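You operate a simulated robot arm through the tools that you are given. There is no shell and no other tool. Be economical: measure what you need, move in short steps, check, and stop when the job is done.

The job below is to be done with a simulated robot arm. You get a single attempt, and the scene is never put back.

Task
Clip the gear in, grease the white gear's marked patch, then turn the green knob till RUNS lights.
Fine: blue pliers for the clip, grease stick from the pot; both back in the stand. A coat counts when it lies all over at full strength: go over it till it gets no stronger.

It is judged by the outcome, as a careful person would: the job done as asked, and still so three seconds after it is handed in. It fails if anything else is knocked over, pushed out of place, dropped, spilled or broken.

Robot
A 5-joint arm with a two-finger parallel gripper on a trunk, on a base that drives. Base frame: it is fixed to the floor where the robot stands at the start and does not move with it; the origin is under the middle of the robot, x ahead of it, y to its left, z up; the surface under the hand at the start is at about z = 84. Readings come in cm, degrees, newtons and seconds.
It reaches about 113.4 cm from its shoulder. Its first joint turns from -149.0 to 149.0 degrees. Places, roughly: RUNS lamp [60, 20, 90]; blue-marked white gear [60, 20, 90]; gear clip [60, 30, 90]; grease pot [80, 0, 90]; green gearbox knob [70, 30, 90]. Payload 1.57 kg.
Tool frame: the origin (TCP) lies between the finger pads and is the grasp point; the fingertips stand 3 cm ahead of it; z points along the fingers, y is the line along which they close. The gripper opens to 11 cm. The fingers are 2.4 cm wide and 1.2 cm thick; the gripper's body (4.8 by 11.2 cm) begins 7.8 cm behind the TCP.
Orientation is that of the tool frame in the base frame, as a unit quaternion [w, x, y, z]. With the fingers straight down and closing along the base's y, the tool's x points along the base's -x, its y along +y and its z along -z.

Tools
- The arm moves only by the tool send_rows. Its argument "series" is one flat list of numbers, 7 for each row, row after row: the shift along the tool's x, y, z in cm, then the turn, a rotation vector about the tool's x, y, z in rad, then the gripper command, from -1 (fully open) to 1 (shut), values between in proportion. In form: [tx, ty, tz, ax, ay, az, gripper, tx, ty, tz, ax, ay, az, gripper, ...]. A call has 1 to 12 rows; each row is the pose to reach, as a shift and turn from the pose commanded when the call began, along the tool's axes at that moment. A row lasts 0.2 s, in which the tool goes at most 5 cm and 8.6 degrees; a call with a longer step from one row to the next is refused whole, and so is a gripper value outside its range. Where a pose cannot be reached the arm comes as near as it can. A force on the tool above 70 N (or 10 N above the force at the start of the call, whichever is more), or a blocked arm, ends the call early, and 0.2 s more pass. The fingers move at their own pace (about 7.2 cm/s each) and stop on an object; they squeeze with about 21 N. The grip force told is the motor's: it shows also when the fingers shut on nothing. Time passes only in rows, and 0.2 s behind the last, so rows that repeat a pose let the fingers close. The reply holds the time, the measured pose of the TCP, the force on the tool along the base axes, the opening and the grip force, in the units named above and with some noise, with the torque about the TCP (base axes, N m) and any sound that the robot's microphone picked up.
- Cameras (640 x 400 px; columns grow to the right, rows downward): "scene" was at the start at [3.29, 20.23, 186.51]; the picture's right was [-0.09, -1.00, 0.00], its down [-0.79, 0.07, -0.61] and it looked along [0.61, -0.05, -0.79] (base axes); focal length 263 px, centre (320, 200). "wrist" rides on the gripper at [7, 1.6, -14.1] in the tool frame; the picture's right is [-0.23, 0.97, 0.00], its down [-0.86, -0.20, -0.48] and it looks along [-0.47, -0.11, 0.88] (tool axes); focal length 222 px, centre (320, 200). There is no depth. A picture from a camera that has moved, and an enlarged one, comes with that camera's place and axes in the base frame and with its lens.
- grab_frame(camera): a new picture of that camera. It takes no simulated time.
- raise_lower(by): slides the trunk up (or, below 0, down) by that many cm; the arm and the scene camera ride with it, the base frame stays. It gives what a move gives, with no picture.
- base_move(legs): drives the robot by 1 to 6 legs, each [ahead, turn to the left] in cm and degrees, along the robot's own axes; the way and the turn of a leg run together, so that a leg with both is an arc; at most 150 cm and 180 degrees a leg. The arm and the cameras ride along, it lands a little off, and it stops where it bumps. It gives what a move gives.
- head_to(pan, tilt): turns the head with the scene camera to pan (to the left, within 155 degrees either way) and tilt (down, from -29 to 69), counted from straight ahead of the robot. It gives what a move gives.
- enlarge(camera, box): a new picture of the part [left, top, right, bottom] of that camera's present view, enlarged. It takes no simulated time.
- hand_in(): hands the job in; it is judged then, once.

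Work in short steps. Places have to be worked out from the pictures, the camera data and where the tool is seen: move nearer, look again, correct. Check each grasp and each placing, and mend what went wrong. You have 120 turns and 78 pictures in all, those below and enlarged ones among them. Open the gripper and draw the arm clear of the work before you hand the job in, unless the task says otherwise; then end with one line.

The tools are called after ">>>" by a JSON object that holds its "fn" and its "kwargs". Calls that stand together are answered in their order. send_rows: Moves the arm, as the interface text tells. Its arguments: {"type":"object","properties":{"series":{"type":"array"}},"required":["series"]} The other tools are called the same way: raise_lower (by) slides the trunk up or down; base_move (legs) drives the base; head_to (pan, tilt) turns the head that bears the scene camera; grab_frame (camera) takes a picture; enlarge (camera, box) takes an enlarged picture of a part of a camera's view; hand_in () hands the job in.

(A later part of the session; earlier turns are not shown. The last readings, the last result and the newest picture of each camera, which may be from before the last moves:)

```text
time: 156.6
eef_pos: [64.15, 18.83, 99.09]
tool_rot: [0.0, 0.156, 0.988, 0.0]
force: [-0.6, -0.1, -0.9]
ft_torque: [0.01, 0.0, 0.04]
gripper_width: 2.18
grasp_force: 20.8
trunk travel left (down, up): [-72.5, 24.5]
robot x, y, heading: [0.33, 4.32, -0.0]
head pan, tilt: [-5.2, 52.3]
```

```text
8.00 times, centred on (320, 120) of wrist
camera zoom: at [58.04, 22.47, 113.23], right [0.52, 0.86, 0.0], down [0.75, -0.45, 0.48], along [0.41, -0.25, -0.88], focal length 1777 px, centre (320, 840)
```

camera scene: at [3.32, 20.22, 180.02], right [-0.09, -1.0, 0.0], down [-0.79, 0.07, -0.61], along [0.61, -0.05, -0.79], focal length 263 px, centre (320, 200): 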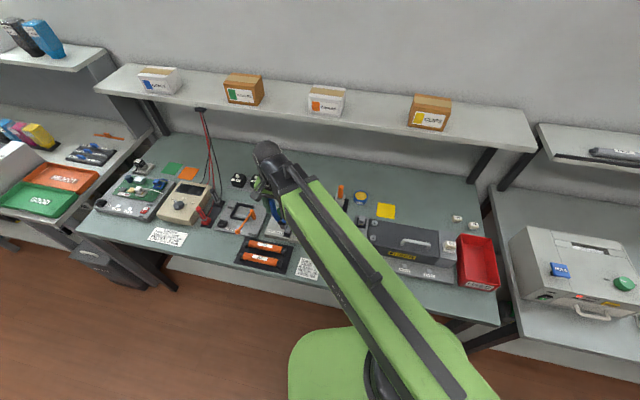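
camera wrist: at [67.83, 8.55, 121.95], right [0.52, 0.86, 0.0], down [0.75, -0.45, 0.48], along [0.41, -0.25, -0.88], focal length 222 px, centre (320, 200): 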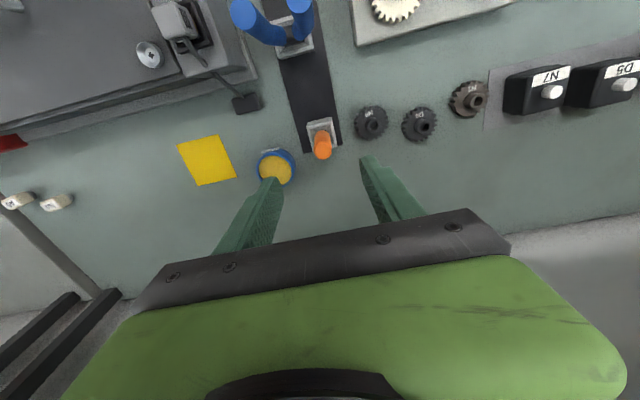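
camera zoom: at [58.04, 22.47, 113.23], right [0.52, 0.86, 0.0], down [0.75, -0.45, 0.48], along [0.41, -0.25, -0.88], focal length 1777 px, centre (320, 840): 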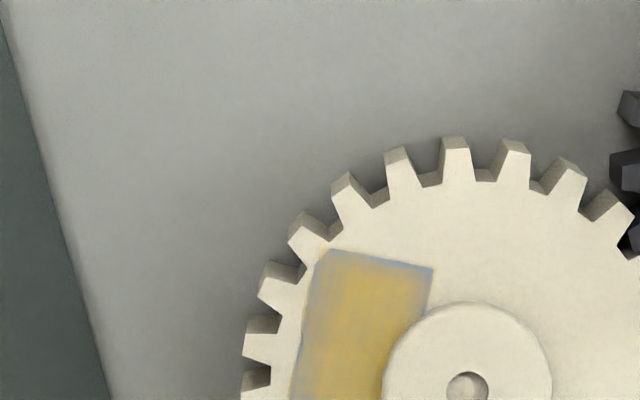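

The P2–P3 edge always met a depleted tip. Recharge again and begin at that edge.

>>> {"fn": "raise_lower", "kwargs": {"by": 5}}

>>> {"fn": "send_rows", "kwargs": {"series": [-2.59, -2.7, 0, 0, 0, 0, 1, -5.17, -5.41, 0, 0, 0, 0, 1, -7.76, -8.11, 0, 0, 0, 0, 1, -10.35, -10.82, 0, 0, 0, 0, 1, -12.94, -13.52, 0, 0, 0, 0, 1, -15.52, -16.23, 0, 0, 0, 0, 1, -18.11, -18.93, 0, 0, 0, 0, 1, -18.11, -18.93, 0, 0, 0, 0, 1]}}

>>> {"fn": "raise_lower", "kwargs": {"by": -9.4}}

>>> {"fn": "raise_lower", "kwargs": {"by": -0.13}}

>>> {"fn": "raise_lower", "kwargs": {"by": -0.13}}

```text
time: 157.5
eef_pos: [64.11, 18.8, 104.13]
tool_rot: [0.0, 0.156, 0.988, 0.0]
force: [-0.5, 1.0, -0.2]
ft_torque: [0.0, -0.04, -0.02]
gripper_width: 2.18
grasp_force: 20.9
trunk travel left (down, up): [-77.5, 19.5]
robot x, y, heading: [0.45, 3.74, 0.1]
head pan, tilt: [-5.2, 52.3]
```

```text
time: 159.3
eef_pos: [75.38, -4.88, 104.19]
tool_rot: [-0.001, 0.155, 0.988, 0.0]
force: [-0.2, -0.4, 0.0]
ft_torque: [-0.02, 0.02, 0.0]
gripper_width: 2.17
grasp_force: 20.8
trunk travel left (down, up): [-77.5, 19.5]
robot x, y, heading: [0.05, 4.16, -0.1]
head pan, tilt: [-5.2, 52.3]
```

```text
time: 160.6
eef_pos: [75.33, -4.86, 94.64]
tool_rot: [0.0, 0.156, 0.988, 0.0]
force: [0.1, -0.2, 0.7]
ft_torque: [-0.02, 0.05, -0.03]
gripper_width: 2.18
grasp_force: 20.8
trunk travel left (down, up): [-68.1, 28.9]
robot x, y, heading: [0.46, 3.9, 0.0]
head pan, tilt: [-5.2, 52.3]
```

```text
time: 161.1
eef_pos: [75.34, -4.87, 94.69]
tool_rot: [0.001, 0.156, 0.988, -0.001]
force: [2.1, -0.3, 11.8]
ft_torque: [0.0, -0.14, -0.01]
gripper_width: 2.15
grasp_force: 20.8
trunk travel left (down, up): [-67.9, 29.1]
robot x, y, heading: [0.23, 3.96, 0.2]
head pan, tilt: [-5.2, 52.3]
```

```text
time: 161.6
eef_pos: [75.22, -4.71, 94.57]
tool_rot: [0.001, 0.156, 0.988, 0.0]
force: [1.6, 1.0, 17.2]
ft_torque: [0.01, -0.14, 0.0]
gripper_width: 2.18
grasp_force: 21.1
trunk travel left (down, up): [-67.8, 29.2]
robot x, y, heading: [0.45, 4.1, 0.3]
head pan, tilt: [-5.2, 52.3]
```

Soak a moment, lift, and go to the weak edge.

>>> {"fn": "send_rows", "kwargs": {"series": [0.2, 0, 0, 0, 0, 0, 1, -0.2, 0, 0, 0, 0, 0, 1, 0, 0.2, 0, 0, 0, 0, 1, 0, 0, 0, 0, 0, 0, 1]}}

>>> {"fn": "raise_lower", "kwargs": {"by": 9.7}}

>>> {"fn": "send_rows", "kwargs": {"series": [2.95, 2.79, 0, 0, 0, 0, 1, 5.89, 5.58, 0, 0, 0, 0, 1, 8.84, 8.37, 0, 0, 0, 0, 1, 11.78, 11.15, 0, 0, 0, 0, 1, 14.73, 13.94, 0, 0, 0, 0, 1, 17.67, 16.73, 0, 0, 0, 0, 1, 20.62, 19.52, 0, 0, 0, 0, 1, 20.62, 19.52, 0, 0, 0, 0, 1]}}

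>>> {"fn": "raise_lower", "kwargs": {"by": -7.8}}

>>> {"fn": "enlarge", "kwargs": {"camera": "wrist", "box": [290, 115, 360, 170]}}

```text
time: 162.6
eef_pos: [75.28, -4.77, 94.74]
tool_rot: [0.001, 0.156, 0.988, 0.001]
force: [1.8, 2.3, 11.1]
ft_torque: [0.16, -0.13, 0.0]
gripper_width: 2.19
grasp_force: 20.9
trunk travel left (down, up): [-67.8, 29.2]
robot x, y, heading: [0.25, 3.67, 0.2]
head pan, tilt: [-5.2, 52.3]
```

```text
time: 163.9
eef_pos: [75.28, -4.85, 104.15]
tool_rot: [0.0, 0.155, 0.988, 0.0]
force: [-0.8, -0.7, -0.7]
ft_torque: [0.03, 0.01, 0.04]
gripper_width: 2.17
grasp_force: 21.3
trunk travel left (down, up): [-77.5, 19.5]
robot x, y, heading: [0.73, 4.23, 0.1]
head pan, tilt: [-5.2, 52.3]
```

```text
time: 165.7
eef_pos: [61.82, 20.02, 104.24]
tool_rot: [-0.001, 0.157, 0.988, -0.001]
force: [-0.6, -0.3, -0.7]
ft_torque: [-0.02, 0.03, 0.0]
gripper_width: 2.18
grasp_force: 20.9
trunk travel left (down, up): [-77.5, 19.5]
robot x, y, heading: [0.35, 4.29, 0.2]
head pan, tilt: [-5.2, 52.3]
```

```text
time: 166.8
eef_pos: [61.82, 20.18, 96.42]
tool_rot: [0.0, 0.156, 0.988, 0.0]
force: [0.0, 0.6, -0.3]
ft_torque: [0.03, -0.02, 0.01]
gripper_width: 2.15
grasp_force: 20.6
trunk travel left (down, up): [-69.7, 27.3]
robot x, y, heading: [0.47, 4.23, -0.1]
head pan, tilt: [-5.2, 52.3]
```

```text
7.27 times, centred on (325, 142) of wrist
camera zoom: at [55.67, 23.84, 110.47], right [0.52, 0.86, 0.0], down [0.75, -0.45, 0.48], along [0.41, -0.25, -0.88], focal length 1615 px, centre (284, 618)
```

zoom: 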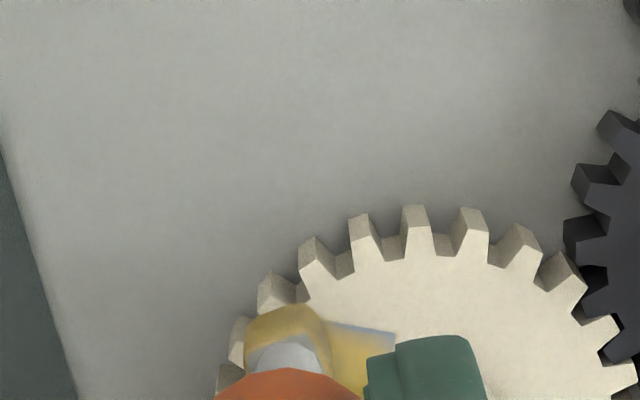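

Tip is at the P2 corner. Press and run strokes along P2–P3, then step toward P1 with strokes covering the outer rim.

>>> {"fn": "raise_lower", "kwargs": {"by": -0.3}}

>>> {"fn": "send_rows", "kwargs": {"series": [-0.23, 0.52, 0, 0, 0, 0, 1, -0.46, 1.03, 0, 0, 0, 0, 1, -0.69, 1.55, 0, 0, 0, 0, 1, -0.46, 1.03, 0, 0, 0, 0, 1, -0.23, 0.52, 0, 0, 0, 0, 1, 0, 0, 0, 0, 0, 0, 1, -0.23, 0.52, 0, 0, 0, 0, 1, -0.46, 1.03, 0, 0, 0, 0, 1, -0.69, 1.55, 0, 0, 0, 0, 1, -0.46, 1.03, 0, 0, 0, 0, 1, -0.23, 0.52, 0, 0, 0, 0, 1, 0, 0, 0, 0, 0, 0, 1]}}

>>> {"fn": "raise_lower", "kwargs": {"by": 0.5}}

>>> {"fn": "send_rows", "kwargs": {"series": [-0.27, -0.12, 0, 0, 0, 0, 1, -0.27, -0.12, 0, 0, 0, 0, 1]}}

>>> {"fn": "raise_lower", "kwargs": {"by": -0.5}}

>>> {"fn": "send_rows", "kwargs": {"series": [-0.23, 0.52, 0, 0, 0, 0, 1, -0.46, 1.03, 0, 0, 0, 0, 1, -0.69, 1.55, 0, 0, 0, 0, 1, -0.46, 1.03, 0, 0, 0, 0, 1, -0.23, 0.52, 0, 0, 0, 0, 1, 0, 0, 0, 0, 0, 0, 1]}}

>>> {"fn": "raise_lower", "kwargs": {"by": 3}}

>>> {"fn": "send_rows", "kwargs": {"series": [-2.7, -0.6, 0, 0, 0, 0, 1, -2.7, -0.6, 0, 0, 0, 0, 1]}}

>>> {"fn": "enlarge", "kwargs": {"camera": "wrist", "box": [285, 105, 355, 160]}}

```text
time: 167.4
eef_pos: [61.85, 20.27, 96.03]
tool_rot: [0.0, 0.156, 0.988, 0.0]
force: [-0.4, -0.1, -0.9]
ft_torque: [0.01, 0.02, -0.01]
gripper_width: 2.18
grasp_force: 20.8
trunk travel left (down, up): [-69.4, 27.6]
robot x, y, heading: [0.47, 4.51, -0.1]
head pan, tilt: [-5.2, 52.3]
```

```text
time: 170.0
eef_pos: [61.62, 20.22, 96.1]
tool_rot: [0.0, 0.156, 0.988, 0.001]
force: [0.7, -0.6, -0.7]
ft_torque: [0.02, 0.01, 0.01]
gripper_width: 2.16
grasp_force: 20.9
trunk travel left (down, up): [-69.4, 27.6]
robot x, y, heading: [0.8, 3.97, 0.3]
head pan, tilt: [-5.2, 52.3]
```

```text
time: 170.5
eef_pos: [61.78, 20.18, 96.65]
tool_rot: [0.0, 0.155, 0.988, 0.0]
force: [0.9, -0.4, -0.1]
ft_torque: [0.01, 0.01, 0.0]
gripper_width: 2.16
grasp_force: 20.9
trunk travel left (down, up): [-69.9, 27.1]
robot x, y, heading: [0.25, 3.78, -0.0]
head pan, tilt: [-5.2, 52.3]
```

```text
time: 171.1
eef_pos: [61.91, 19.97, 96.59]
tool_rot: [0.0, 0.156, 0.988, -0.001]
force: [0.2, 0.8, -0.4]
ft_torque: [0.01, 0.0, 0.01]
gripper_width: 2.18
grasp_force: 21.3
trunk travel left (down, up): [-69.9, 27.1]
robot x, y, heading: [0.17, 3.67, -0.2]
head pan, tilt: [-5.2, 52.3]
```

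```text
time: 171.7
eef_pos: [61.95, 19.99, 96.14]
tool_rot: [0.0, 0.156, 0.988, 0.0]
force: [-0.4, 0.0, -0.2]
ft_torque: [0.0, 0.04, -0.01]
gripper_width: 2.17
grasp_force: 20.8
trunk travel left (down, up): [-69.4, 27.6]
robot x, y, heading: [0.39, 3.9, 0.4]
head pan, tilt: [-5.2, 52.3]
```

```text
time: 173.1
eef_pos: [61.96, 20.02, 96.13]
tool_rot: [0.0, 0.156, 0.988, 0.0]
force: [-0.3, -0.2, -1.2]
ft_torque: [0.01, 0.03, 0.0]
gripper_width: 2.18
grasp_force: 20.9
trunk travel left (down, up): [-69.4, 27.6]
robot x, y, heading: [0.57, 4.0, 0.1]
head pan, tilt: [-5.2, 52.3]
```

```text
time: 173.8
eef_pos: [61.93, 19.91, 98.99]
tool_rot: [0.0, 0.156, 0.988, 0.0]
force: [-0.4, 0.2, -0.6]
ft_torque: [0.02, 0.0, 0.02]
gripper_width: 2.19
grasp_force: 21.1
trunk travel left (down, up): [-72.4, 24.6]
robot x, y, heading: [0.31, 3.67, 0.0]
head pan, tilt: [-5.2, 52.3]
```

```text
time: 174.4
eef_pos: [64.46, 18.4, 99.1]
tool_rot: [0.0, 0.156, 0.988, 0.0]
force: [0.0, 0.1, 0.0]
ft_torque: [0.0, -0.02, 0.0]
gripper_width: 2.16
grasp_force: 21.4
trunk travel left (down, up): [-72.4, 24.6]
robot x, y, heading: [0.38, 3.69, 0.1]
head pan, tilt: [-5.2, 52.3]
```

```text
7.27 times, centred on (320, 132) of wrist
camera zoom: at [58.27, 22.17, 113.17], right [0.52, 0.86, 0.0], down [0.75, -0.45, 0.48], along [0.41, -0.25, -0.88], focal length 1615 px, centre (320, 691)
```

zoom: 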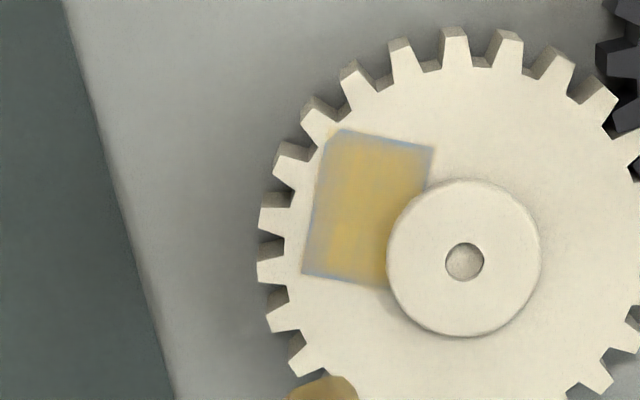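

No contact was made (forces ≈0): the stick has slid up a bit. Redo with the trunk ~0.2 lower, at the just-measured patch position.

>>> {"fn": "send_rows", "kwargs": {"series": [2.86, 0.8, 0, 0, 0, 0, 1, 2.86, 0.8, 0, 0, 0, 0, 1]}}

>>> {"fn": "raise_lower", "kwargs": {"by": -3.1}}

>>> {"fn": "raise_lower", "kwargs": {"by": -0.1}}

>>> {"fn": "raise_lower", "kwargs": {"by": -0.1}}

```text
time: 175.0
eef_pos: [61.89, 20.1, 99.13]
tool_rot: [0.0, 0.155, 0.988, 0.0]
force: [0.1, 0.3, -0.4]
ft_torque: [-0.02, -0.02, -0.03]
gripper_width: 2.16
grasp_force: 20.9
trunk travel left (down, up): [-72.4, 24.6]
robot x, y, heading: [0.49, 4.01, 0.3]
head pan, tilt: [-5.2, 52.3]
```

```text
time: 175.8
eef_pos: [61.93, 20.05, 96.07]
tool_rot: [0.0, 0.155, 0.988, 0.0]
force: [0.1, -0.1, 0.6]
ft_torque: [-0.02, 0.01, 0.04]
gripper_width: 2.18
grasp_force: 21.8
trunk travel left (down, up): [-69.3, 27.7]
robot x, y, heading: [0.55, 3.54, 0.1]
head pan, tilt: [-5.2, 52.3]
```

```text
time: 176.3
eef_pos: [61.73, 20.11, 95.97]
tool_rot: [0.001, 0.156, 0.988, 0.0]
force: [1.7, 0.7, 11.2]
ft_torque: [0.09, -0.11, 0.03]
gripper_width: 2.17
grasp_force: 20.7
trunk travel left (down, up): [-69.2, 27.8]
robot x, y, heading: [0.65, 3.68, 0.2]
head pan, tilt: [-5.2, 52.3]
```

```text
time: 176.8
eef_pos: [61.85, 20.02, 95.76]
tool_rot: [0.0, 0.155, 0.988, 0.0]
force: [3.3, 1.1, 22.1]
ft_torque: [0.14, -0.26, 0.04]
gripper_width: 2.2
grasp_force: 20.4
trunk travel left (down, up): [-69.1, 27.9]
robot x, y, heading: [0.21, 4.0, 0.2]
head pan, tilt: [-5.2, 52.3]
```

Contact. Ease 0.1 and stroke the weak edge and on across the patch.

>>> {"fn": "raise_lower", "kwargs": {"by": 0.1}}

>>> {"fn": "send_rows", "kwargs": {"series": [-0.23, 0.52, 0, 0, 0, 0, 1, -0.46, 1.04, 0, 0, 0, 0, 1, -0.68, 1.56, 0, 0, 0, 0, 1, -0.46, 1.04, 0, 0, 0, 0, 1, -0.23, 0.52, 0, 0, 0, 0, 1, 0, 0, 0, 0, 0, 0, 1, -0.23, 0.52, 0, 0, 0, 0, 1, -0.46, 1.04, 0, 0, 0, 0, 1, -0.68, 1.56, 0, 0, 0, 0, 1, -0.46, 1.04, 0, 0, 0, 0, 1, -0.23, 0.52, 0, 0, 0, 0, 1, 0, 0, 0, 0, 0, 0, 1]}}

>>> {"fn": "raise_lower", "kwargs": {"by": 0.5}}

>>> {"fn": "send_rows", "kwargs": {"series": [-0.26, -0.14, 0, 0, 0, 0, 1, -0.26, -0.14, 0, 0, 0, 0, 1]}}

>>> {"fn": "raise_lower", "kwargs": {"by": -0.5}}

>>> {"fn": "send_rows", "kwargs": {"series": [-0.23, 0.52, 0, 0, 0, 0, 1, -0.46, 1.04, 0, 0, 0, 0, 1, -0.68, 1.56, 0, 0, 0, 0, 1, -0.46, 1.04, 0, 0, 0, 0, 1, -0.23, 0.52, 0, 0, 0, 0, 1, 0, 0, 0, 0, 0, 0, 1]}}

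>>> {"fn": "raise_lower", "kwargs": {"by": 0.5}}

>>> {"fn": "send_rows", "kwargs": {"series": [-0.33, -0.18, 0, 0, 0, 0, 1, -0.33, -0.18, 0, 0, 0, 0, 1]}}

>>> {"fn": "raise_lower", "kwargs": {"by": -0.5}}

>>> {"fn": "send_rows", "kwargs": {"series": [-0.23, 0.52, 0, 0, 0, 0, 1, -0.46, 1.04, 0, 0, 0, 0, 1, -0.68, 1.56, 0, 0, 0, 0, 1, -0.46, 1.04, 0, 0, 0, 0, 1, -0.23, 0.52, 0, 0, 0, 0, 1, 0, 0, 0, 0, 0, 0, 1]}}

>>> {"fn": "enlarge", "kwargs": {"camera": "wrist", "box": [290, 115, 360, 170]}}

```text
time: 177.3
eef_pos: [61.77, 20.05, 95.88]
tool_rot: [0.0, 0.156, 0.988, 0.0]
force: [-1.0, -0.4, 7.7]
ft_torque: [0.04, 0.08, 0.01]
gripper_width: 2.13
grasp_force: 21.3
trunk travel left (down, up): [-69.2, 27.8]
robot x, y, heading: [0.04, 4.17, -0.0]
head pan, tilt: [-5.2, 52.3]
```

```text
time: 179.9
eef_pos: [61.88, 20.01, 95.9]
tool_rot: [0.001, 0.156, 0.988, 0.0]
force: [0.3, 1.0, 5.0]
ft_torque: [0.08, -0.03, -0.01]
gripper_width: 2.19
grasp_force: 20.8
trunk travel left (down, up): [-69.2, 27.8]
robot x, y, heading: [0.55, 3.76, 0.0]
head pan, tilt: [-5.2, 52.3]
```

```text
time: 180.4
eef_pos: [61.87, 20.03, 96.43]
tool_rot: [0.001, 0.156, 0.988, 0.001]
force: [0.3, -0.4, -0.1]
ft_torque: [0.04, -0.03, 0.0]
gripper_width: 2.17
grasp_force: 21.1
trunk travel left (down, up): [-69.7, 27.3]
robot x, y, heading: [0.2, 3.83, -0.1]
head pan, tilt: [-5.2, 52.3]
```

```text
time: 181.0
eef_pos: [62.11, 19.91, 96.36]
tool_rot: [-0.001, 0.155, 0.988, 0.001]
force: [-0.8, -0.7, -0.5]
ft_torque: [0.02, 0.01, 0.02]
gripper_width: 2.19
grasp_force: 20.8
trunk travel left (down, up): [-69.7, 27.3]
robot x, y, heading: [0.27, 4.09, 0.2]
head pan, tilt: [-5.2, 52.3]
```

```text
time: 181.6
eef_pos: [61.95, 19.87, 95.9]
tool_rot: [0.0, 0.156, 0.988, 0.0]
force: [-0.6, -1.1, 3.7]
ft_torque: [0.02, 0.07, -0.02]
gripper_width: 2.21
grasp_force: 21.5
trunk travel left (down, up): [-69.2, 27.8]
robot x, y, heading: [0.75, 3.97, -0.1]
head pan, tilt: [-5.2, 52.3]
```

```text
time: 183.0
eef_pos: [62.14, 19.91, 95.87]
tool_rot: [-0.001, 0.156, 0.988, 0.001]
force: [-0.2, -0.1, 4.3]
ft_torque: [0.03, -0.01, -0.01]
gripper_width: 2.15
grasp_force: 21.4
trunk travel left (down, up): [-69.2, 27.8]
robot x, y, heading: [0.05, 4.08, 0.2]
head pan, tilt: [-5.2, 52.3]
```

```text
time: 183.5
eef_pos: [62.12, 19.88, 96.37]
tool_rot: [0.0, 0.155, 0.988, 0.0]
force: [-0.3, -0.3, -0.6]
ft_torque: [-0.02, 0.04, 0.0]
gripper_width: 2.17
grasp_force: 21.8
trunk travel left (down, up): [-69.7, 27.3]
robot x, y, heading: [0.26, 4.05, 0.3]
head pan, tilt: [-5.2, 52.3]
```

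```text
time: 184.1
eef_pos: [62.43, 19.59, 96.46]
tool_rot: [0.0, 0.155, 0.988, 0.0]
force: [0.0, 0.4, -0.1]
ft_torque: [0.03, -0.01, -0.03]
gripper_width: 2.19
grasp_force: 20.8
trunk travel left (down, up): [-69.7, 27.3]
robot x, y, heading: [0.22, 4.28, 0.3]
head pan, tilt: [-5.2, 52.3]
```

```text
time: 184.7
eef_pos: [62.41, 19.61, 95.93]
tool_rot: [-0.001, 0.156, 0.988, 0.0]
force: [-0.4, -0.1, 3.0]
ft_torque: [-0.01, 0.07, -0.04]
gripper_width: 2.16
grasp_force: 20.4
trunk travel left (down, up): [-69.2, 27.8]
robot x, y, heading: [0.21, 3.91, 0.2]
head pan, tilt: [-5.2, 52.3]
```

```text
time: 186.1
eef_pos: [62.4, 19.61, 95.97]
tool_rot: [0.0, 0.156, 0.988, 0.001]
force: [0.9, 1.0, 3.8]
ft_torque: [0.04, -0.05, 0.04]
gripper_width: 2.19
grasp_force: 21.0
trunk travel left (down, up): [-69.2, 27.8]
robot x, y, heading: [0.6, 4.04, 0.4]
head pan, tilt: [-5.2, 52.3]
```

```text
7.27 times, centred on (325, 142) of wrist
camera zoom: at [56.33, 23.28, 109.98], right [0.52, 0.86, 0.0], down [0.75, -0.45, 0.48], along [0.41, -0.25, -0.88], focal length 1615 px, centre (284, 618)
```

zoom: 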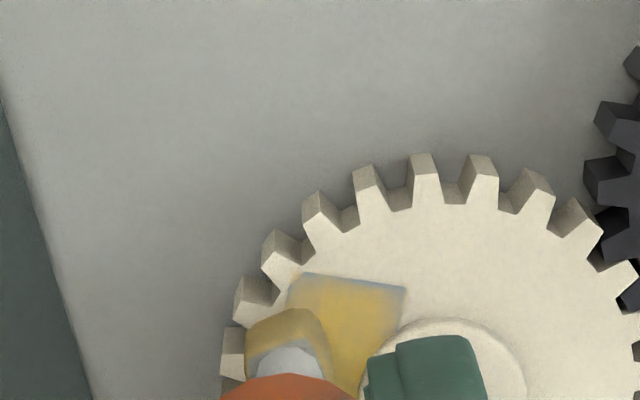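

Nearly even. I recharge once more and then finish specifically the perimeter (centre of the tip on/over the edges).

>>> {"fn": "raise_lower", "kwargs": {"by": 8.3}}

>>> {"fn": "send_rows", "kwargs": {"series": [-2.83, -2.75, 0, 0, 0, 0, 1, -5.67, -5.49, 0, 0, 0, 0, 1, -8.5, -8.24, 0, 0, 0, 0, 1, -11.34, -10.98, 0, 0, 0, 0, 1, -14.17, -13.73, 0, 0, 0, 0, 1, -17.0, -16.47, 0, 0, 0, 0, 1, -19.84, -19.22, 0, 0, 0, 0, 1, -19.84, -19.22, 0, 0, 0, 0, 1]}}

>>> {"fn": "raise_lower", "kwargs": {"by": -9.75}}

>>> {"fn": "raise_lower", "kwargs": {"by": -0.12}}

>>> {"fn": "raise_lower", "kwargs": {"by": -0.12}}

```text
time: 187.2
eef_pos: [62.52, 19.58, 104.21]
tool_rot: [0.0, 0.155, 0.988, 0.0]
force: [0.1, 0.6, -0.3]
ft_torque: [0.01, 0.0, 0.0]
gripper_width: 2.2
grasp_force: 21.0
trunk travel left (down, up): [-77.5, 19.5]
robot x, y, heading: [0.52, 4.1, 0.1]
head pan, tilt: [-5.2, 52.3]
```

```text
time: 189.0
eef_pos: [75.5, -4.82, 104.25]
tool_rot: [0.0, 0.155, 0.988, 0.0]
force: [-0.6, 0.1, -0.6]
ft_torque: [0.02, 0.02, 0.02]
gripper_width: 2.18
grasp_force: 20.7
trunk travel left (down, up): [-77.5, 19.5]
robot x, y, heading: [0.33, 4.62, -0.1]
head pan, tilt: [-5.2, 52.3]
```

```text
time: 190.3
eef_pos: [75.5, -4.64, 94.45]
tool_rot: [0.0, 0.155, 0.988, 0.001]
force: [0.5, -0.2, -0.3]
ft_torque: [0.01, 0.03, 0.03]
gripper_width: 2.19
grasp_force: 21.1
trunk travel left (down, up): [-67.7, 29.3]
robot x, y, heading: [0.25, 3.41, 0.1]
head pan, tilt: [-5.2, 52.3]
```

```text
time: 190.9
eef_pos: [75.35, -4.74, 94.45]
tool_rot: [0.0, 0.155, 0.988, 0.0]
force: [2.8, 0.8, 13.7]
ft_torque: [0.0, -0.19, -0.02]
gripper_width: 2.16
grasp_force: 20.9
trunk travel left (down, up): [-67.6, 29.4]
robot x, y, heading: [0.4, 3.95, 0.1]
head pan, tilt: [-5.2, 52.3]
```

```text
time: 191.4
eef_pos: [75.36, -4.6, 94.37]
tool_rot: [0.001, 0.156, 0.988, 0.0]
force: [0.6, 0.2, 18.6]
ft_torque: [0.07, -0.1, 0.0]
gripper_width: 2.19
grasp_force: 21.4
trunk travel left (down, up): [-67.5, 29.5]
robot x, y, heading: [0.42, 3.82, 0.1]
head pan, tilt: [-5.2, 52.3]
```

Charged. Back to beyond the P2 corner and touch down.

>>> {"fn": "raise_lower", "kwargs": {"by": 10}}

>>> {"fn": "send_rows", "kwargs": {"series": [2.94, 2.77, 0, 0, 0, 0, 1, 5.88, 5.54, 0, 0, 0, 0, 1, 8.82, 8.31, 0, 0, 0, 0, 1, 11.76, 11.09, 0, 0, 0, 0, 1, 14.7, 13.86, 0, 0, 0, 0, 1, 17.64, 16.63, 0, 0, 0, 0, 1, 20.58, 19.4, 0, 0, 0, 0, 1, 20.58, 19.4, 0, 0, 0, 0, 1]}}

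>>> {"fn": "raise_lower", "kwargs": {"by": -8.35}}

>>> {"fn": "raise_lower", "kwargs": {"by": -0.1}}

>>> {"fn": "enlarge", "kwargs": {"camera": "wrist", "box": [290, 115, 360, 170]}}

```text
time: 192.7
eef_pos: [75.56, -4.71, 104.2]
tool_rot: [0.0, 0.156, 0.988, 0.0]
force: [0.7, -0.6, 0.7]
ft_torque: [0.0, 0.03, -0.04]
gripper_width: 2.19
grasp_force: 20.8
trunk travel left (down, up): [-77.5, 19.5]
robot x, y, heading: [0.6, 3.82, 0.2]
head pan, tilt: [-5.2, 52.3]
```

```text
time: 194.5
eef_pos: [61.83, 20.11, 104.33]
tool_rot: [0.0, 0.157, 0.988, -0.001]
force: [-0.6, -0.3, -0.5]
ft_torque: [-0.01, 0.02, 0.03]
gripper_width: 2.19
grasp_force: 21.3
trunk travel left (down, up): [-77.5, 19.5]
robot x, y, heading: [0.4, 3.83, -0.0]
head pan, tilt: [-5.2, 52.3]
```

```text
time: 195.7
eef_pos: [61.84, 20.11, 95.82]
tool_rot: [0.0, 0.155, 0.988, 0.0]
force: [-0.6, -0.7, -0.5]
ft_torque: [-0.05, 0.03, 0.0]
gripper_width: 2.18
grasp_force: 20.5
trunk travel left (down, up): [-69.2, 27.8]
robot x, y, heading: [0.33, 3.8, 0.1]
head pan, tilt: [-5.2, 52.3]
```

```text
time: 196.2
eef_pos: [61.73, 20.14, 95.79]
tool_rot: [0.0, 0.155, 0.988, 0.0]
force: [-0.4, -0.1, 6.5]
ft_torque: [0.02, -0.02, -0.04]
gripper_width: 2.16
grasp_force: 21.4
trunk travel left (down, up): [-69.1, 27.9]
robot x, y, heading: [0.87, 3.92, -0.1]
head pan, tilt: [-5.2, 52.3]
```

```text
7.27 times, centred on (325, 142) of wrist
camera zoom: at [55.76, 23.71, 109.85], right [0.52, 0.86, 0.0], down [0.75, -0.45, 0.48], along [0.41, -0.25, -0.88], focal length 1615 px, centre (284, 618)
```

zoom: 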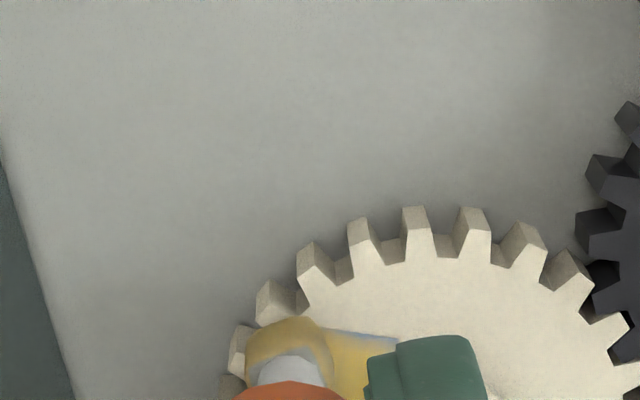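

Tip at P2 with 6.5 N and well loaded. Stroke the P2–P3 edge slightly outside, then short radial rubs along the outer rim to P1, finishing along P1–P4.

>>> {"fn": "send_rows", "kwargs": {"series": [0.22, -0.02, 0, 0, 0, 0, 1, 0, 0.53, 0, 0, 0, 0, 1, -0.22, 1.09, 0, 0, 0, 0, 1, -0.45, 1.65, 0, 0, 0, 0, 1, -0.22, 1.09, 0, 0, 0, 0, 1, 0, 0.53, 0, 0, 0, 0, 1, 0.22, -0.02, 0, 0, 0, 0, 1, 0, 0.53, 0, 0, 0, 0, 1, -0.22, 1.09, 0, 0, 0, 0, 1, -0.45, 1.65, 0, 0, 0, 0, 1, -0.1, 0.8, 0, 0, 0, 0, 1, 0.22, -0.02, 0, 0, 0, 0, 1]}}

>>> {"fn": "raise_lower", "kwargs": {"by": 0.5}}

>>> {"fn": "send_rows", "kwargs": {"series": [-0.09, -0.31, 0, 0, 0, 0, 1, -0.09, -0.31, 0, 0, 0, 0, 1]}}

>>> {"fn": "raise_lower", "kwargs": {"by": -0.5}}

>>> {"fn": "send_rows", "kwargs": {"series": [-0.15, 0.37, 0, 0, 0, 0, 1, -0.3, 0.74, 0, 0, 0, 0, 1, -0.15, 0.37, 0, 0, 0, 0, 1, 0, 0, 0, 0, 0, 0, 1, -0.15, 0.37, 0, 0, 0, 0, 1, 0, 0, 0, 0, 0, 0, 1]}}

>>> {"fn": "raise_lower", "kwargs": {"by": 0.5}}

>>> {"fn": "send_rows", "kwargs": {"series": [-0.33, -0.13, 0, 0, 0, 0, 1, -0.33, -0.13, 0, 0, 0, 0, 1]}}

>>> {"fn": "raise_lower", "kwargs": {"by": -0.5}}

>>> {"fn": "send_rows", "kwargs": {"series": [-0.15, 0.37, 0, 0, 0, 0, 1, -0.3, 0.74, 0, 0, 0, 0, 1, -0.15, 0.37, 0, 0, 0, 0, 1, 0, 0, 0, 0, 0, 0, 1, -0.15, 0.37, 0, 0, 0, 0, 1, 0, 0, 0, 0, 0, 0, 1]}}

>>> {"fn": "raise_lower", "kwargs": {"by": 0.5}}

>>> {"fn": "send_rows", "kwargs": {"series": [-0.33, -0.13, 0, 0, 0, 0, 1, -0.33, -0.13, 0, 0, 0, 0, 1]}}

>>> {"fn": "raise_lower", "kwargs": {"by": -0.5}}

>>> {"fn": "send_rows", "kwargs": {"series": [-0.15, 0.37, 0, 0, 0, 0, 1, -0.3, 0.74, 0, 0, 0, 0, 1, -0.15, 0.37, 0, 0, 0, 0, 1, 0, 0, 0, 0, 0, 0, 1, -0.15, 0.37, 0, 0, 0, 0, 1, 0, 0, 0, 0, 0, 0, 1]}}

>>> {"fn": "raise_lower", "kwargs": {"by": 0.5}}

>>> {"fn": "send_rows", "kwargs": {"series": [-0.33, -0.13, 0, 0, 0, 0, 1, -0.33, -0.13, 0, 0, 0, 0, 1]}}

>>> {"fn": "raise_lower", "kwargs": {"by": -0.5}}

>>> {"fn": "send_rows", "kwargs": {"series": [-0.15, 0.37, 0, 0, 0, 0, 1, -0.3, 0.74, 0, 0, 0, 0, 1, -0.15, 0.37, 0, 0, 0, 0, 1, 0, 0, 0, 0, 0, 0, 1, -0.15, 0.37, 0, 0, 0, 0, 1, 0, 0, 0, 0, 0, 0, 1]}}

>>> {"fn": "enlarge", "kwargs": {"camera": "wrist", "box": [290, 115, 360, 170]}}

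```text
time: 198.8
eef_pos: [61.6, 20.03, 95.86]
tool_rot: [0.0, 0.155, 0.988, 0.001]
force: [-0.3, 0.2, 5.8]
ft_torque: [0.06, -0.01, -0.01]
gripper_width: 2.18
grasp_force: 21.0
trunk travel left (down, up): [-69.1, 27.9]
robot x, y, heading: [0.65, 3.97, 0.2]
head pan, tilt: [-5.2, 52.3]
```

```text
time: 199.3
eef_pos: [61.65, 20.07, 96.27]
tool_rot: [0.0, 0.156, 0.988, 0.0]
force: [0.0, 0.1, -0.3]
ft_torque: [-0.01, 0.01, 0.01]
gripper_width: 2.16
grasp_force: 21.0
trunk travel left (down, up): [-69.6, 27.4]
robot x, y, heading: [0.07, 3.84, 0.0]
head pan, tilt: [-5.2, 52.3]
```

```text
time: 199.9
eef_pos: [61.65, 19.82, 96.21]
tool_rot: [0.0, 0.156, 0.988, 0.001]
force: [0.1, -0.9, -0.7]
ft_torque: [0.01, 0.03, 0.02]
gripper_width: 2.17
grasp_force: 20.6
trunk travel left (down, up): [-69.6, 27.4]
robot x, y, heading: [0.29, 4.07, -0.1]
head pan, tilt: [-5.2, 52.3]
```

```text
time: 200.5
eef_pos: [61.56, 19.82, 95.66]
tool_rot: [0.0, 0.155, 0.988, 0.0]
force: [-0.5, 1.1, 3.8]
ft_torque: [-0.02, 0.07, -0.03]
gripper_width: 2.21
grasp_force: 20.8
trunk travel left (down, up): [-69.1, 27.9]
robot x, y, heading: [0.53, 3.9, -0.1]
head pan, tilt: [-5.2, 52.3]
```

```text
time: 201.9
eef_pos: [61.58, 19.92, 95.79]
tool_rot: [0.0, 0.155, 0.988, 0.0]
force: [0.7, 0.6, 4.5]
ft_torque: [0.07, -0.04, 0.02]
gripper_width: 2.2
grasp_force: 21.1
trunk travel left (down, up): [-69.1, 27.9]
robot x, y, heading: [-0.09, 3.46, 0.2]
head pan, tilt: [-5.2, 52.3]
```

```text
time: 202.4
eef_pos: [61.54, 19.77, 96.14]
tool_rot: [0.0, 0.156, 0.988, 0.0]
force: [0.4, 0.1, -0.8]
ft_torque: [0.0, 0.02, 0.04]
gripper_width: 2.18
grasp_force: 21.2
trunk travel left (down, up): [-69.6, 27.4]
robot x, y, heading: [0.27, 3.86, 0.2]
head pan, tilt: [-5.2, 52.3]
```

```text
time: 203.0
eef_pos: [62.01, 19.62, 96.21]
tool_rot: [0.001, 0.155, 0.988, 0.0]
force: [0.3, -0.9, -1.1]
ft_torque: [-0.02, 0.0, -0.01]
gripper_width: 2.16
grasp_force: 21.1
trunk travel left (down, up): [-69.6, 27.4]
robot x, y, heading: [0.7, 3.78, 0.2]
head pan, tilt: [-5.2, 52.3]
```

```text
time: 203.6
eef_pos: [61.9, 19.4, 95.71]
tool_rot: [0.0, 0.156, 0.988, 0.0]
force: [-0.3, 0.3, 4.5]
ft_torque: [0.0, 0.06, -0.02]
gripper_width: 2.18
grasp_force: 20.6
trunk travel left (down, up): [-69.1, 27.9]
robot x, y, heading: [0.15, 3.52, 0.3]
head pan, tilt: [-5.2, 52.3]
```

```text
time: 205.0
eef_pos: [61.95, 19.57, 95.74]
tool_rot: [0.0, 0.155, 0.988, 0.0]
force: [1.0, 1.1, 4.8]
ft_torque: [0.11, -0.03, 0.06]
gripper_width: 2.18
grasp_force: 21.3
trunk travel left (down, up): [-69.1, 27.9]
robot x, y, heading: [0.43, 3.95, 0.1]
head pan, tilt: [-5.2, 52.3]
```

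```text
time: 205.5
eef_pos: [62.0, 19.58, 96.16]
tool_rot: [0.0, 0.156, 0.988, 0.001]
force: [0.2, -0.1, -0.1]
ft_torque: [-0.04, -0.01, -0.02]
gripper_width: 2.17
grasp_force: 20.9
trunk travel left (down, up): [-69.6, 27.4]
robot x, y, heading: [0.29, 3.99, 0.1]
head pan, tilt: [-5.2, 52.3]
```

```text
time: 206.1
eef_pos: [62.21, 19.42, 96.17]
tool_rot: [0.0, 0.156, 0.988, 0.001]
force: [0.8, 0.0, 0.0]
ft_torque: [0.01, -0.01, 0.01]
gripper_width: 2.18
grasp_force: 21.2
trunk travel left (down, up): [-69.6, 27.4]
robot x, y, heading: [0.59, 3.64, 0.3]
head pan, tilt: [-5.2, 52.3]
```

```text
time: 206.7
eef_pos: [62.34, 19.4, 95.81]
tool_rot: [0.0, 0.155, 0.988, 0.0]
force: [0.0, -0.1, 3.3]
ft_torque: [-0.02, 0.06, 0.03]
gripper_width: 2.16
grasp_force: 20.8
trunk travel left (down, up): [-69.1, 27.9]
robot x, y, heading: [0.54, 3.76, 0.1]
head pan, tilt: [-5.2, 52.3]
```

```text
time: 208.1
eef_pos: [62.28, 19.43, 95.73]
tool_rot: [0.0, 0.156, 0.988, 0.001]
force: [0.9, 0.3, 3.6]
ft_torque: [0.04, -0.04, 0.01]
gripper_width: 2.18
grasp_force: 20.9
trunk travel left (down, up): [-69.1, 27.9]
robot x, y, heading: [0.16, 4.18, 0.3]
head pan, tilt: [-5.2, 52.3]
```

```text
time: 208.6
eef_pos: [62.26, 19.39, 96.21]
tool_rot: [0.0, 0.156, 0.988, 0.0]
force: [-0.4, -0.5, -0.7]
ft_torque: [-0.03, 0.0, -0.03]
gripper_width: 2.16
grasp_force: 20.9
trunk travel left (down, up): [-69.6, 27.4]
robot x, y, heading: [0.68, 3.67, 0.2]
head pan, tilt: [-5.2, 52.3]
```

```text
time: 209.2
eef_pos: [62.56, 19.11, 96.21]
tool_rot: [0.0, 0.155, 0.988, 0.001]
force: [0.1, 0.6, -0.4]
ft_torque: [-0.01, 0.0, 0.02]
gripper_width: 2.16
grasp_force: 21.3
trunk travel left (down, up): [-69.6, 27.4]
robot x, y, heading: [0.22, 3.45, -0.2]
head pan, tilt: [-5.2, 52.3]
```

```text
time: 209.7
eef_pos: [62.69, 19.11, 95.87]
tool_rot: [0.0, 0.156, 0.988, 0.0]
force: [-0.9, -0.5, 3.7]
ft_torque: [0.01, 0.08, 0.0]
gripper_width: 2.17
grasp_force: 21.4
trunk travel left (down, up): [-69.1, 27.9]
robot x, y, heading: [0.23, 4.02, -0.1]
head pan, tilt: [-5.2, 52.3]
```

```text
time: 211.1
eef_pos: [62.56, 19.18, 95.75]
tool_rot: [0.0, 0.156, 0.988, 0.0]
force: [-0.5, 0.3, 3.6]
ft_torque: [0.07, -0.02, 0.01]
gripper_width: 2.2
grasp_force: 20.5
trunk travel left (down, up): [-69.1, 27.9]
robot x, y, heading: [0.27, 3.38, 0.1]
head pan, tilt: [-5.2, 52.3]
```

```text
7.27 times, centred on (325, 142) of wrist
camera zoom: at [56.41, 22.81, 109.84], right [0.52, 0.86, 0.0], down [0.75, -0.45, 0.48], along [0.41, -0.25, -0.88], focal length 1615 px, centre (284, 618)
```

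zoom: 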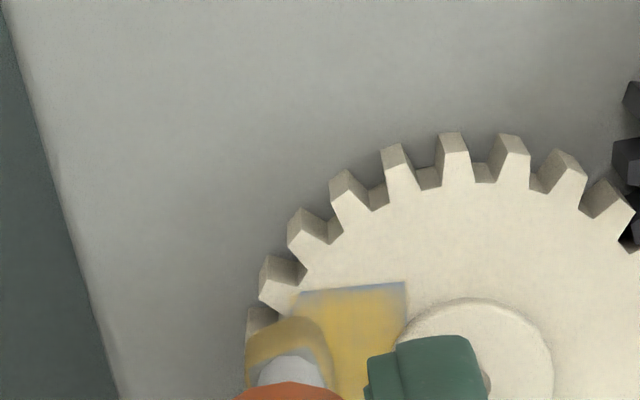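

Rim is much better; only a thin line near P3 remains. Two strokes just outside P2–P3, then double strokes along the P1–P4 side.

>>> {"fn": "raise_lower", "kwargs": {"by": 0.5}}

>>> {"fn": "send_rows", "kwargs": {"series": [0.48, 0.17, 0, 0, 0, 0, 1, 0.48, 0.17, 0, 0, 0, 0, 1]}}

>>> {"fn": "raise_lower", "kwargs": {"by": -0.52}}

>>> {"fn": "send_rows", "kwargs": {"series": [-0.09, 0.56, 0, 0, 0, 0, 1, -0.19, 1.12, 0, 0, 0, 0, 1, -0.28, 1.68, 0, 0, 0, 0, 1, -0.19, 1.12, 0, 0, 0, 0, 1, -0.28, 1.68, 0, 0, 0, 0, 1, -0.19, 1.12, 0, 0, 0, 0, 1, -0.09, 0.56, 0, 0, 0, 0, 1, 0, 0, 0, 0, 0, 0, 1, 0.15, 0.56, 0, 0, 0, 0, 1, 0.05, 1.12, 0, 0, 0, 0, 1, -0.05, 1.68, 0, 0, 0, 0, 1, 0.05, 1.12, 0, 0, 0, 0, 1]}}

>>> {"fn": "raise_lower", "kwargs": {"by": 0.5}}

>>> {"fn": "send_rows", "kwargs": {"series": [-2.5, -1.62, 0, 0, 0, 0, 1, -2.5, -1.62, 0, 0, 0, 0, 1]}}

>>> {"fn": "raise_lower", "kwargs": {"by": -0.5}}

>>> {"fn": "send_rows", "kwargs": {"series": [-0.1, 0.59, 0, 0, 0, 0, 1, -0.2, 1.18, 0, 0, 0, 0, 1, -0.3, 1.77, 0, 0, 0, 0, 1, -0.2, 1.18, 0, 0, 0, 0, 1, -0.1, 0.59, 0, 0, 0, 0, 1, 0, 0, 0, 0, 0, 0, 1, -0.1, 0.59, 0, 0, 0, 0, 1, -0.2, 1.18, 0, 0, 0, 0, 1, -0.3, 1.77, 0, 0, 0, 0, 1, -0.2, 1.18, 0, 0, 0, 0, 1, -0.1, 0.59, 0, 0, 0, 0, 1, 0, 0, 0, 0, 0, 0, 1]}}

>>> {"fn": "raise_lower", "kwargs": {"by": 0.5}}

>>> {"fn": "send_rows", "kwargs": {"series": [0.25, 0.05, 0, 0, 0, 0, 1, 0.25, 0.05, 0, 0, 0, 0, 1]}}

>>> {"fn": "raise_lower", "kwargs": {"by": -0.5}}

>>> {"fn": "send_rows", "kwargs": {"series": [-0.1, 0.59, 0, 0, 0, 0, 1, -0.2, 1.18, 0, 0, 0, 0, 1, -0.3, 1.77, 0, 0, 0, 0, 1, -0.2, 1.18, 0, 0, 0, 0, 1, -0.1, 0.59, 0, 0, 0, 0, 1, 0, 0, 0, 0, 0, 0, 1]}}

>>> {"fn": "raise_lower", "kwargs": {"by": 3}}

>>> {"fn": "send_rows", "kwargs": {"series": [-1.0, 0.3, 0, 0, 0, 0, 1, -1.0, 0.3, 0, 0, 0, 0, 1]}}

>>> {"fn": "enlarge", "kwargs": {"camera": "wrist", "box": [290, 95, 360, 150]}}

```text
time: 211.7
eef_pos: [62.5, 19.15, 96.13]
tool_rot: [0.0, 0.155, 0.988, 0.0]
force: [0.2, -0.2, 0.2]
ft_torque: [0.0, 0.01, 0.01]
gripper_width: 2.17
grasp_force: 20.7
trunk travel left (down, up): [-69.6, 27.4]
robot x, y, heading: [0.23, 4.06, 0.0]
head pan, tilt: [-5.2, 52.3]
```

```text
time: 212.3
eef_pos: [62.11, 19.43, 96.18]
tool_rot: [0.0, 0.156, 0.988, 0.0]
force: [0.7, -1.0, -0.3]
ft_torque: [0.01, -0.02, -0.02]
gripper_width: 2.17
grasp_force: 21.0
trunk travel left (down, up): [-69.6, 27.4]
robot x, y, heading: [0.22, 4.0, 0.2]
head pan, tilt: [-5.2, 52.3]
```

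```text
time: 212.8
eef_pos: [62.08, 19.41, 95.73]
tool_rot: [0.0, 0.155, 0.988, 0.0]
force: [-0.9, 0.3, 4.8]
ft_torque: [0.03, 0.05, -0.03]
gripper_width: 2.18
grasp_force: 21.2
trunk travel left (down, up): [-69.0, 28.0]
robot x, y, heading: [0.56, 4.01, -0.1]
head pan, tilt: [-5.2, 52.3]
```

```text
time: 215.4
eef_pos: [62.44, 20.63, 95.8]
tool_rot: [0.0, 0.155, 0.988, 0.0]
force: [0.0, 0.1, 4.9]
ft_torque: [0.09, -0.03, 0.01]
gripper_width: 2.19
grasp_force: 20.8
trunk travel left (down, up): [-69.0, 28.0]
robot x, y, heading: [0.56, 3.63, 0.1]
head pan, tilt: [-5.2, 52.3]
```

```text
time: 215.9
eef_pos: [62.57, 20.5, 96.21]
tool_rot: [0.0, 0.155, 0.988, 0.0]
force: [-0.2, 0.5, -0.6]
ft_torque: [0.01, -0.01, 0.0]
gripper_width: 2.16
grasp_force: 21.0
trunk travel left (down, up): [-69.5, 27.5]
robot x, y, heading: [0.33, 4.23, 0.1]
head pan, tilt: [-5.2, 52.3]
```

```text
time: 216.6
eef_pos: [64.48, 18.26, 96.29]
tool_rot: [0.0, 0.156, 0.988, 0.0]
force: [0.3, 0.6, -0.3]
ft_torque: [0.01, 0.03, -0.01]
gripper_width: 2.18
grasp_force: 20.7
trunk travel left (down, up): [-69.5, 27.5]
robot x, y, heading: [0.34, 3.74, 0.1]
head pan, tilt: [-5.2, 52.3]
```

```text
time: 217.1
eef_pos: [64.28, 18.19, 95.77]
tool_rot: [0.0, 0.156, 0.988, 0.0]
force: [-0.3, 0.3, 4.4]
ft_torque: [-0.03, 0.02, 0.0]
gripper_width: 2.18
grasp_force: 21.1
trunk travel left (down, up): [-69.0, 28.0]
robot x, y, heading: [0.38, 4.14, -0.1]
head pan, tilt: [-5.2, 52.3]
```

```text
time: 219.7
eef_pos: [64.38, 18.25, 95.8]
tool_rot: [0.0, 0.155, 0.988, 0.0]
force: [0.4, 0.2, 4.5]
ft_torque: [0.03, -0.03, 0.01]
gripper_width: 2.18
grasp_force: 20.6
trunk travel left (down, up): [-69.0, 28.0]
robot x, y, heading: [0.3, 3.85, 0.4]
head pan, tilt: [-5.2, 52.3]
```

```text
time: 220.2
eef_pos: [64.55, 18.17, 96.23]
tool_rot: [0.0, 0.155, 0.988, 0.0]
force: [0.3, 0.3, -0.3]
ft_torque: [-0.02, -0.01, 0.04]
gripper_width: 2.18
grasp_force: 21.7
trunk travel left (down, up): [-69.5, 27.5]
robot x, y, heading: [0.07, 3.96, 0.0]
head pan, tilt: [-5.2, 52.3]
```

```text
time: 220.8
eef_pos: [64.27, 18.27, 96.19]
tool_rot: [0.0, 0.156, 0.988, 0.0]
force: [-0.1, 0.6, -0.6]
ft_torque: [0.01, 0.0, 0.0]
gripper_width: 2.18
grasp_force: 21.8
trunk travel left (down, up): [-69.5, 27.5]
robot x, y, heading: [0.27, 3.91, -0.2]
head pan, tilt: [-5.2, 52.3]
```

```text
time: 221.4
eef_pos: [64.15, 18.4, 95.74]
tool_rot: [0.0, 0.155, 0.988, -0.001]
force: [-0.7, -0.4, 3.6]
ft_torque: [0.03, 0.07, 0.0]
gripper_width: 2.17
grasp_force: 20.6
trunk travel left (down, up): [-69.0, 28.0]
robot x, y, heading: [0.28, 4.17, 0.1]
head pan, tilt: [-5.2, 52.3]
```

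```text
time: 222.8
eef_pos: [64.35, 18.36, 95.73]
tool_rot: [0.0, 0.155, 0.988, 0.0]
force: [0.4, 0.5, 3.1]
ft_torque: [0.09, -0.02, 0.0]
gripper_width: 2.18
grasp_force: 21.0
trunk travel left (down, up): [-69.0, 28.0]
robot x, y, heading: [0.58, 4.25, 0.3]
head pan, tilt: [-5.2, 52.3]
```

```text
time: 223.5
eef_pos: [64.35, 18.36, 98.64]
tool_rot: [0.0, 0.156, 0.988, 0.001]
force: [0.1, -0.9, -0.2]
ft_torque: [-0.01, 0.0, -0.01]
gripper_width: 2.18
grasp_force: 21.1
trunk travel left (down, up): [-72.0, 25.0]
robot x, y, heading: [0.33, 3.89, -0.1]
head pan, tilt: [-5.2, 52.3]
```

```text
time: 224.1
eef_pos: [65.33, 18.36, 98.68]
tool_rot: [-0.001, 0.156, 0.988, 0.0]
force: [0.0, -0.5, 0.5]
ft_torque: [0.05, 0.02, 0.0]
gripper_width: 2.19
grasp_force: 21.1
trunk travel left (down, up): [-72.0, 25.0]
robot x, y, heading: [0.58, 3.79, 0.1]
head pan, tilt: [-5.2, 52.3]
```

```text
7.27 times, centred on (325, 122) of wrist
camera zoom: at [59.32, 21.97, 112.81], right [0.52, 0.86, 0.0], down [0.75, -0.45, 0.48], along [0.41, -0.25, -0.88], focal length 1615 px, centre (284, 764)
```

zoom: 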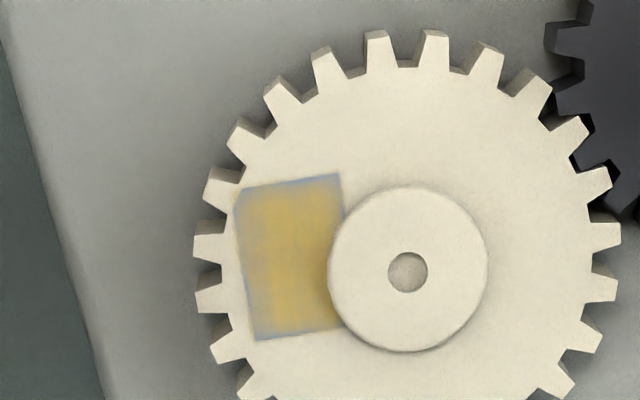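

The tip's real footprint appears ~0.4 cm further ahead (tool −x) than I assumed, which explains the persistently faint P2–P3 edge. Recharge and stroke that edge with +0.38 x correction.

>>> {"fn": "raise_lower", "kwargs": {"by": 5.5}}

>>> {"fn": "send_rows", "kwargs": {"series": [-2.37, -2.69, 0, 0, 0, 0, 1, -4.74, -5.39, 0, 0, 0, 0, 1, -7.11, -8.08, 0, 0, 0, 0, 1, -9.47, -10.77, 0, 0, 0, 0, 1, -11.84, -13.46, 0, 0, 0, 0, 1, -14.21, -16.16, 0, 0, 0, 0, 1, -16.58, -18.85, 0, 0, 0, 0, 1, -16.58, -18.85, 0, 0, 0, 0, 1]}}

>>> {"fn": "raise_lower", "kwargs": {"by": -9.9}}

>>> {"fn": "raise_lower", "kwargs": {"by": -0.12}}

>>> {"fn": "raise_lower", "kwargs": {"by": -0.12}}

```text
time: 225.1
eef_pos: [65.43, 18.29, 104.35]
tool_rot: [0.0, 0.155, 0.988, 0.0]
force: [-0.2, -0.3, -0.2]
ft_torque: [-0.01, -0.02, -0.01]
gripper_width: 2.2
grasp_force: 20.5
trunk travel left (down, up): [-77.5, 19.5]
robot x, y, heading: [0.19, 3.89, 0.4]
head pan, tilt: [-5.2, 52.3]
```

```text
time: 226.9
eef_pos: [75.28, -4.71, 104.29]
tool_rot: [0.0, 0.156, 0.988, 0.001]
force: [0.8, -0.4, -0.3]
ft_torque: [-0.01, 0.01, -0.01]
gripper_width: 2.18
grasp_force: 20.5
trunk travel left (down, up): [-77.5, 19.5]
robot x, y, heading: [0.6, 3.92, -0.0]
head pan, tilt: [-5.2, 52.3]
```

```text
time: 228.2
eef_pos: [75.37, -4.76, 94.21]
tool_rot: [0.0, 0.155, 0.988, 0.0]
force: [0.3, -0.2, 0.1]
ft_torque: [-0.03, -0.02, 0.03]
gripper_width: 2.2
grasp_force: 21.0
trunk travel left (down, up): [-67.6, 29.4]
robot x, y, heading: [0.29, 3.98, 0.1]
head pan, tilt: [-5.2, 52.3]
```

```text
time: 228.7
eef_pos: [75.37, -4.77, 94.22]
tool_rot: [0.0, 0.156, 0.988, -0.001]
force: [2.1, -0.2, 8.5]
ft_torque: [0.02, -0.11, 0.03]
gripper_width: 2.15
grasp_force: 20.9
trunk travel left (down, up): [-67.5, 29.5]
robot x, y, heading: [0.72, 3.82, -0.0]
head pan, tilt: [-5.2, 52.3]
```

```text
time: 229.2
eef_pos: [75.28, -4.72, 94.31]
tool_rot: [0.0, 0.155, 0.988, 0.0]
force: [2.2, 0.2, 17.7]
ft_torque: [0.0, -0.18, -0.03]
gripper_width: 2.19
grasp_force: 20.5
trunk travel left (down, up): [-67.4, 29.6]
robot x, y, heading: [0.53, 3.87, 0.1]
head pan, tilt: [-5.2, 52.3]
```

Charged again. Lift, travel to the P2 edge with the correction, touch down, and stroke if in contact.

>>> {"fn": "raise_lower", "kwargs": {"by": 10.1}}

>>> {"fn": "send_rows", "kwargs": {"series": [2.9, 2.67, 0, 0, 0, 0, 1, 5.8, 5.34, 0, 0, 0, 0, 1, 8.7, 8.01, 0, 0, 0, 0, 1, 11.61, 10.69, 0, 0, 0, 0, 1, 14.51, 13.36, 0, 0, 0, 0, 1, 17.41, 16.03, 0, 0, 0, 0, 1, 20.31, 18.7, 0, 0, 0, 0, 1, 20.31, 18.7, 0, 0, 0, 0, 1]}}

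>>> {"fn": "raise_lower", "kwargs": {"by": -8.45}}

>>> {"fn": "raise_lower", "kwargs": {"by": -0.1}}

>>> {"fn": "raise_lower", "kwargs": {"by": -0.08}}

```text
time: 230.6
eef_pos: [75.34, -4.8, 104.1]
tool_rot: [0.0, 0.156, 0.988, 0.0]
force: [-0.2, -0.9, -0.5]
ft_torque: [-0.01, 0.0, -0.02]
gripper_width: 2.19
grasp_force: 20.9
trunk travel left (down, up): [-77.5, 19.5]
robot x, y, heading: [0.55, 4.26, 0.1]
head pan, tilt: [-5.2, 52.3]
```

```text
time: 232.4
eef_pos: [61.77, 19.25, 104.23]
tool_rot: [0.0, 0.155, 0.988, 0.0]
force: [0.0, 0.0, -0.5]
ft_torque: [-0.02, 0.02, 0.01]
gripper_width: 2.18
grasp_force: 21.2
trunk travel left (down, up): [-77.5, 19.5]
robot x, y, heading: [0.15, 4.2, 0.1]
head pan, tilt: [-5.2, 52.3]
```

```text
time: 233.6
eef_pos: [61.96, 19.28, 95.7]
tool_rot: [-0.001, 0.156, 0.988, -0.001]
force: [-0.4, -0.5, -0.1]
ft_torque: [-0.03, 0.0, 0.0]
gripper_width: 2.21
grasp_force: 20.9
trunk travel left (down, up): [-69.0, 28.0]
robot x, y, heading: [0.17, 4.01, -0.0]
head pan, tilt: [-5.2, 52.3]
```

```text
time: 234.1
eef_pos: [61.71, 19.27, 95.76]
tool_rot: [0.0, 0.156, 0.988, -0.001]
force: [0.8, -0.4, 5.3]
ft_torque: [0.04, 0.0, -0.01]
gripper_width: 2.17
grasp_force: 21.1
trunk travel left (down, up): [-68.9, 28.1]
robot x, y, heading: [0.16, 3.98, 0.1]
head pan, tilt: [-5.2, 52.3]
```

```text
time: 234.6
eef_pos: [61.77, 19.3, 95.57]
tool_rot: [0.001, 0.156, 0.988, 0.001]
force: [2.6, 0.7, 17.1]
ft_torque: [0.09, -0.17, 0.02]
gripper_width: 2.18
grasp_force: 21.0
trunk travel left (down, up): [-68.9, 28.1]
robot x, y, heading: [0.19, 4.34, 0.1]
head pan, tilt: [-5.2, 52.3]
```

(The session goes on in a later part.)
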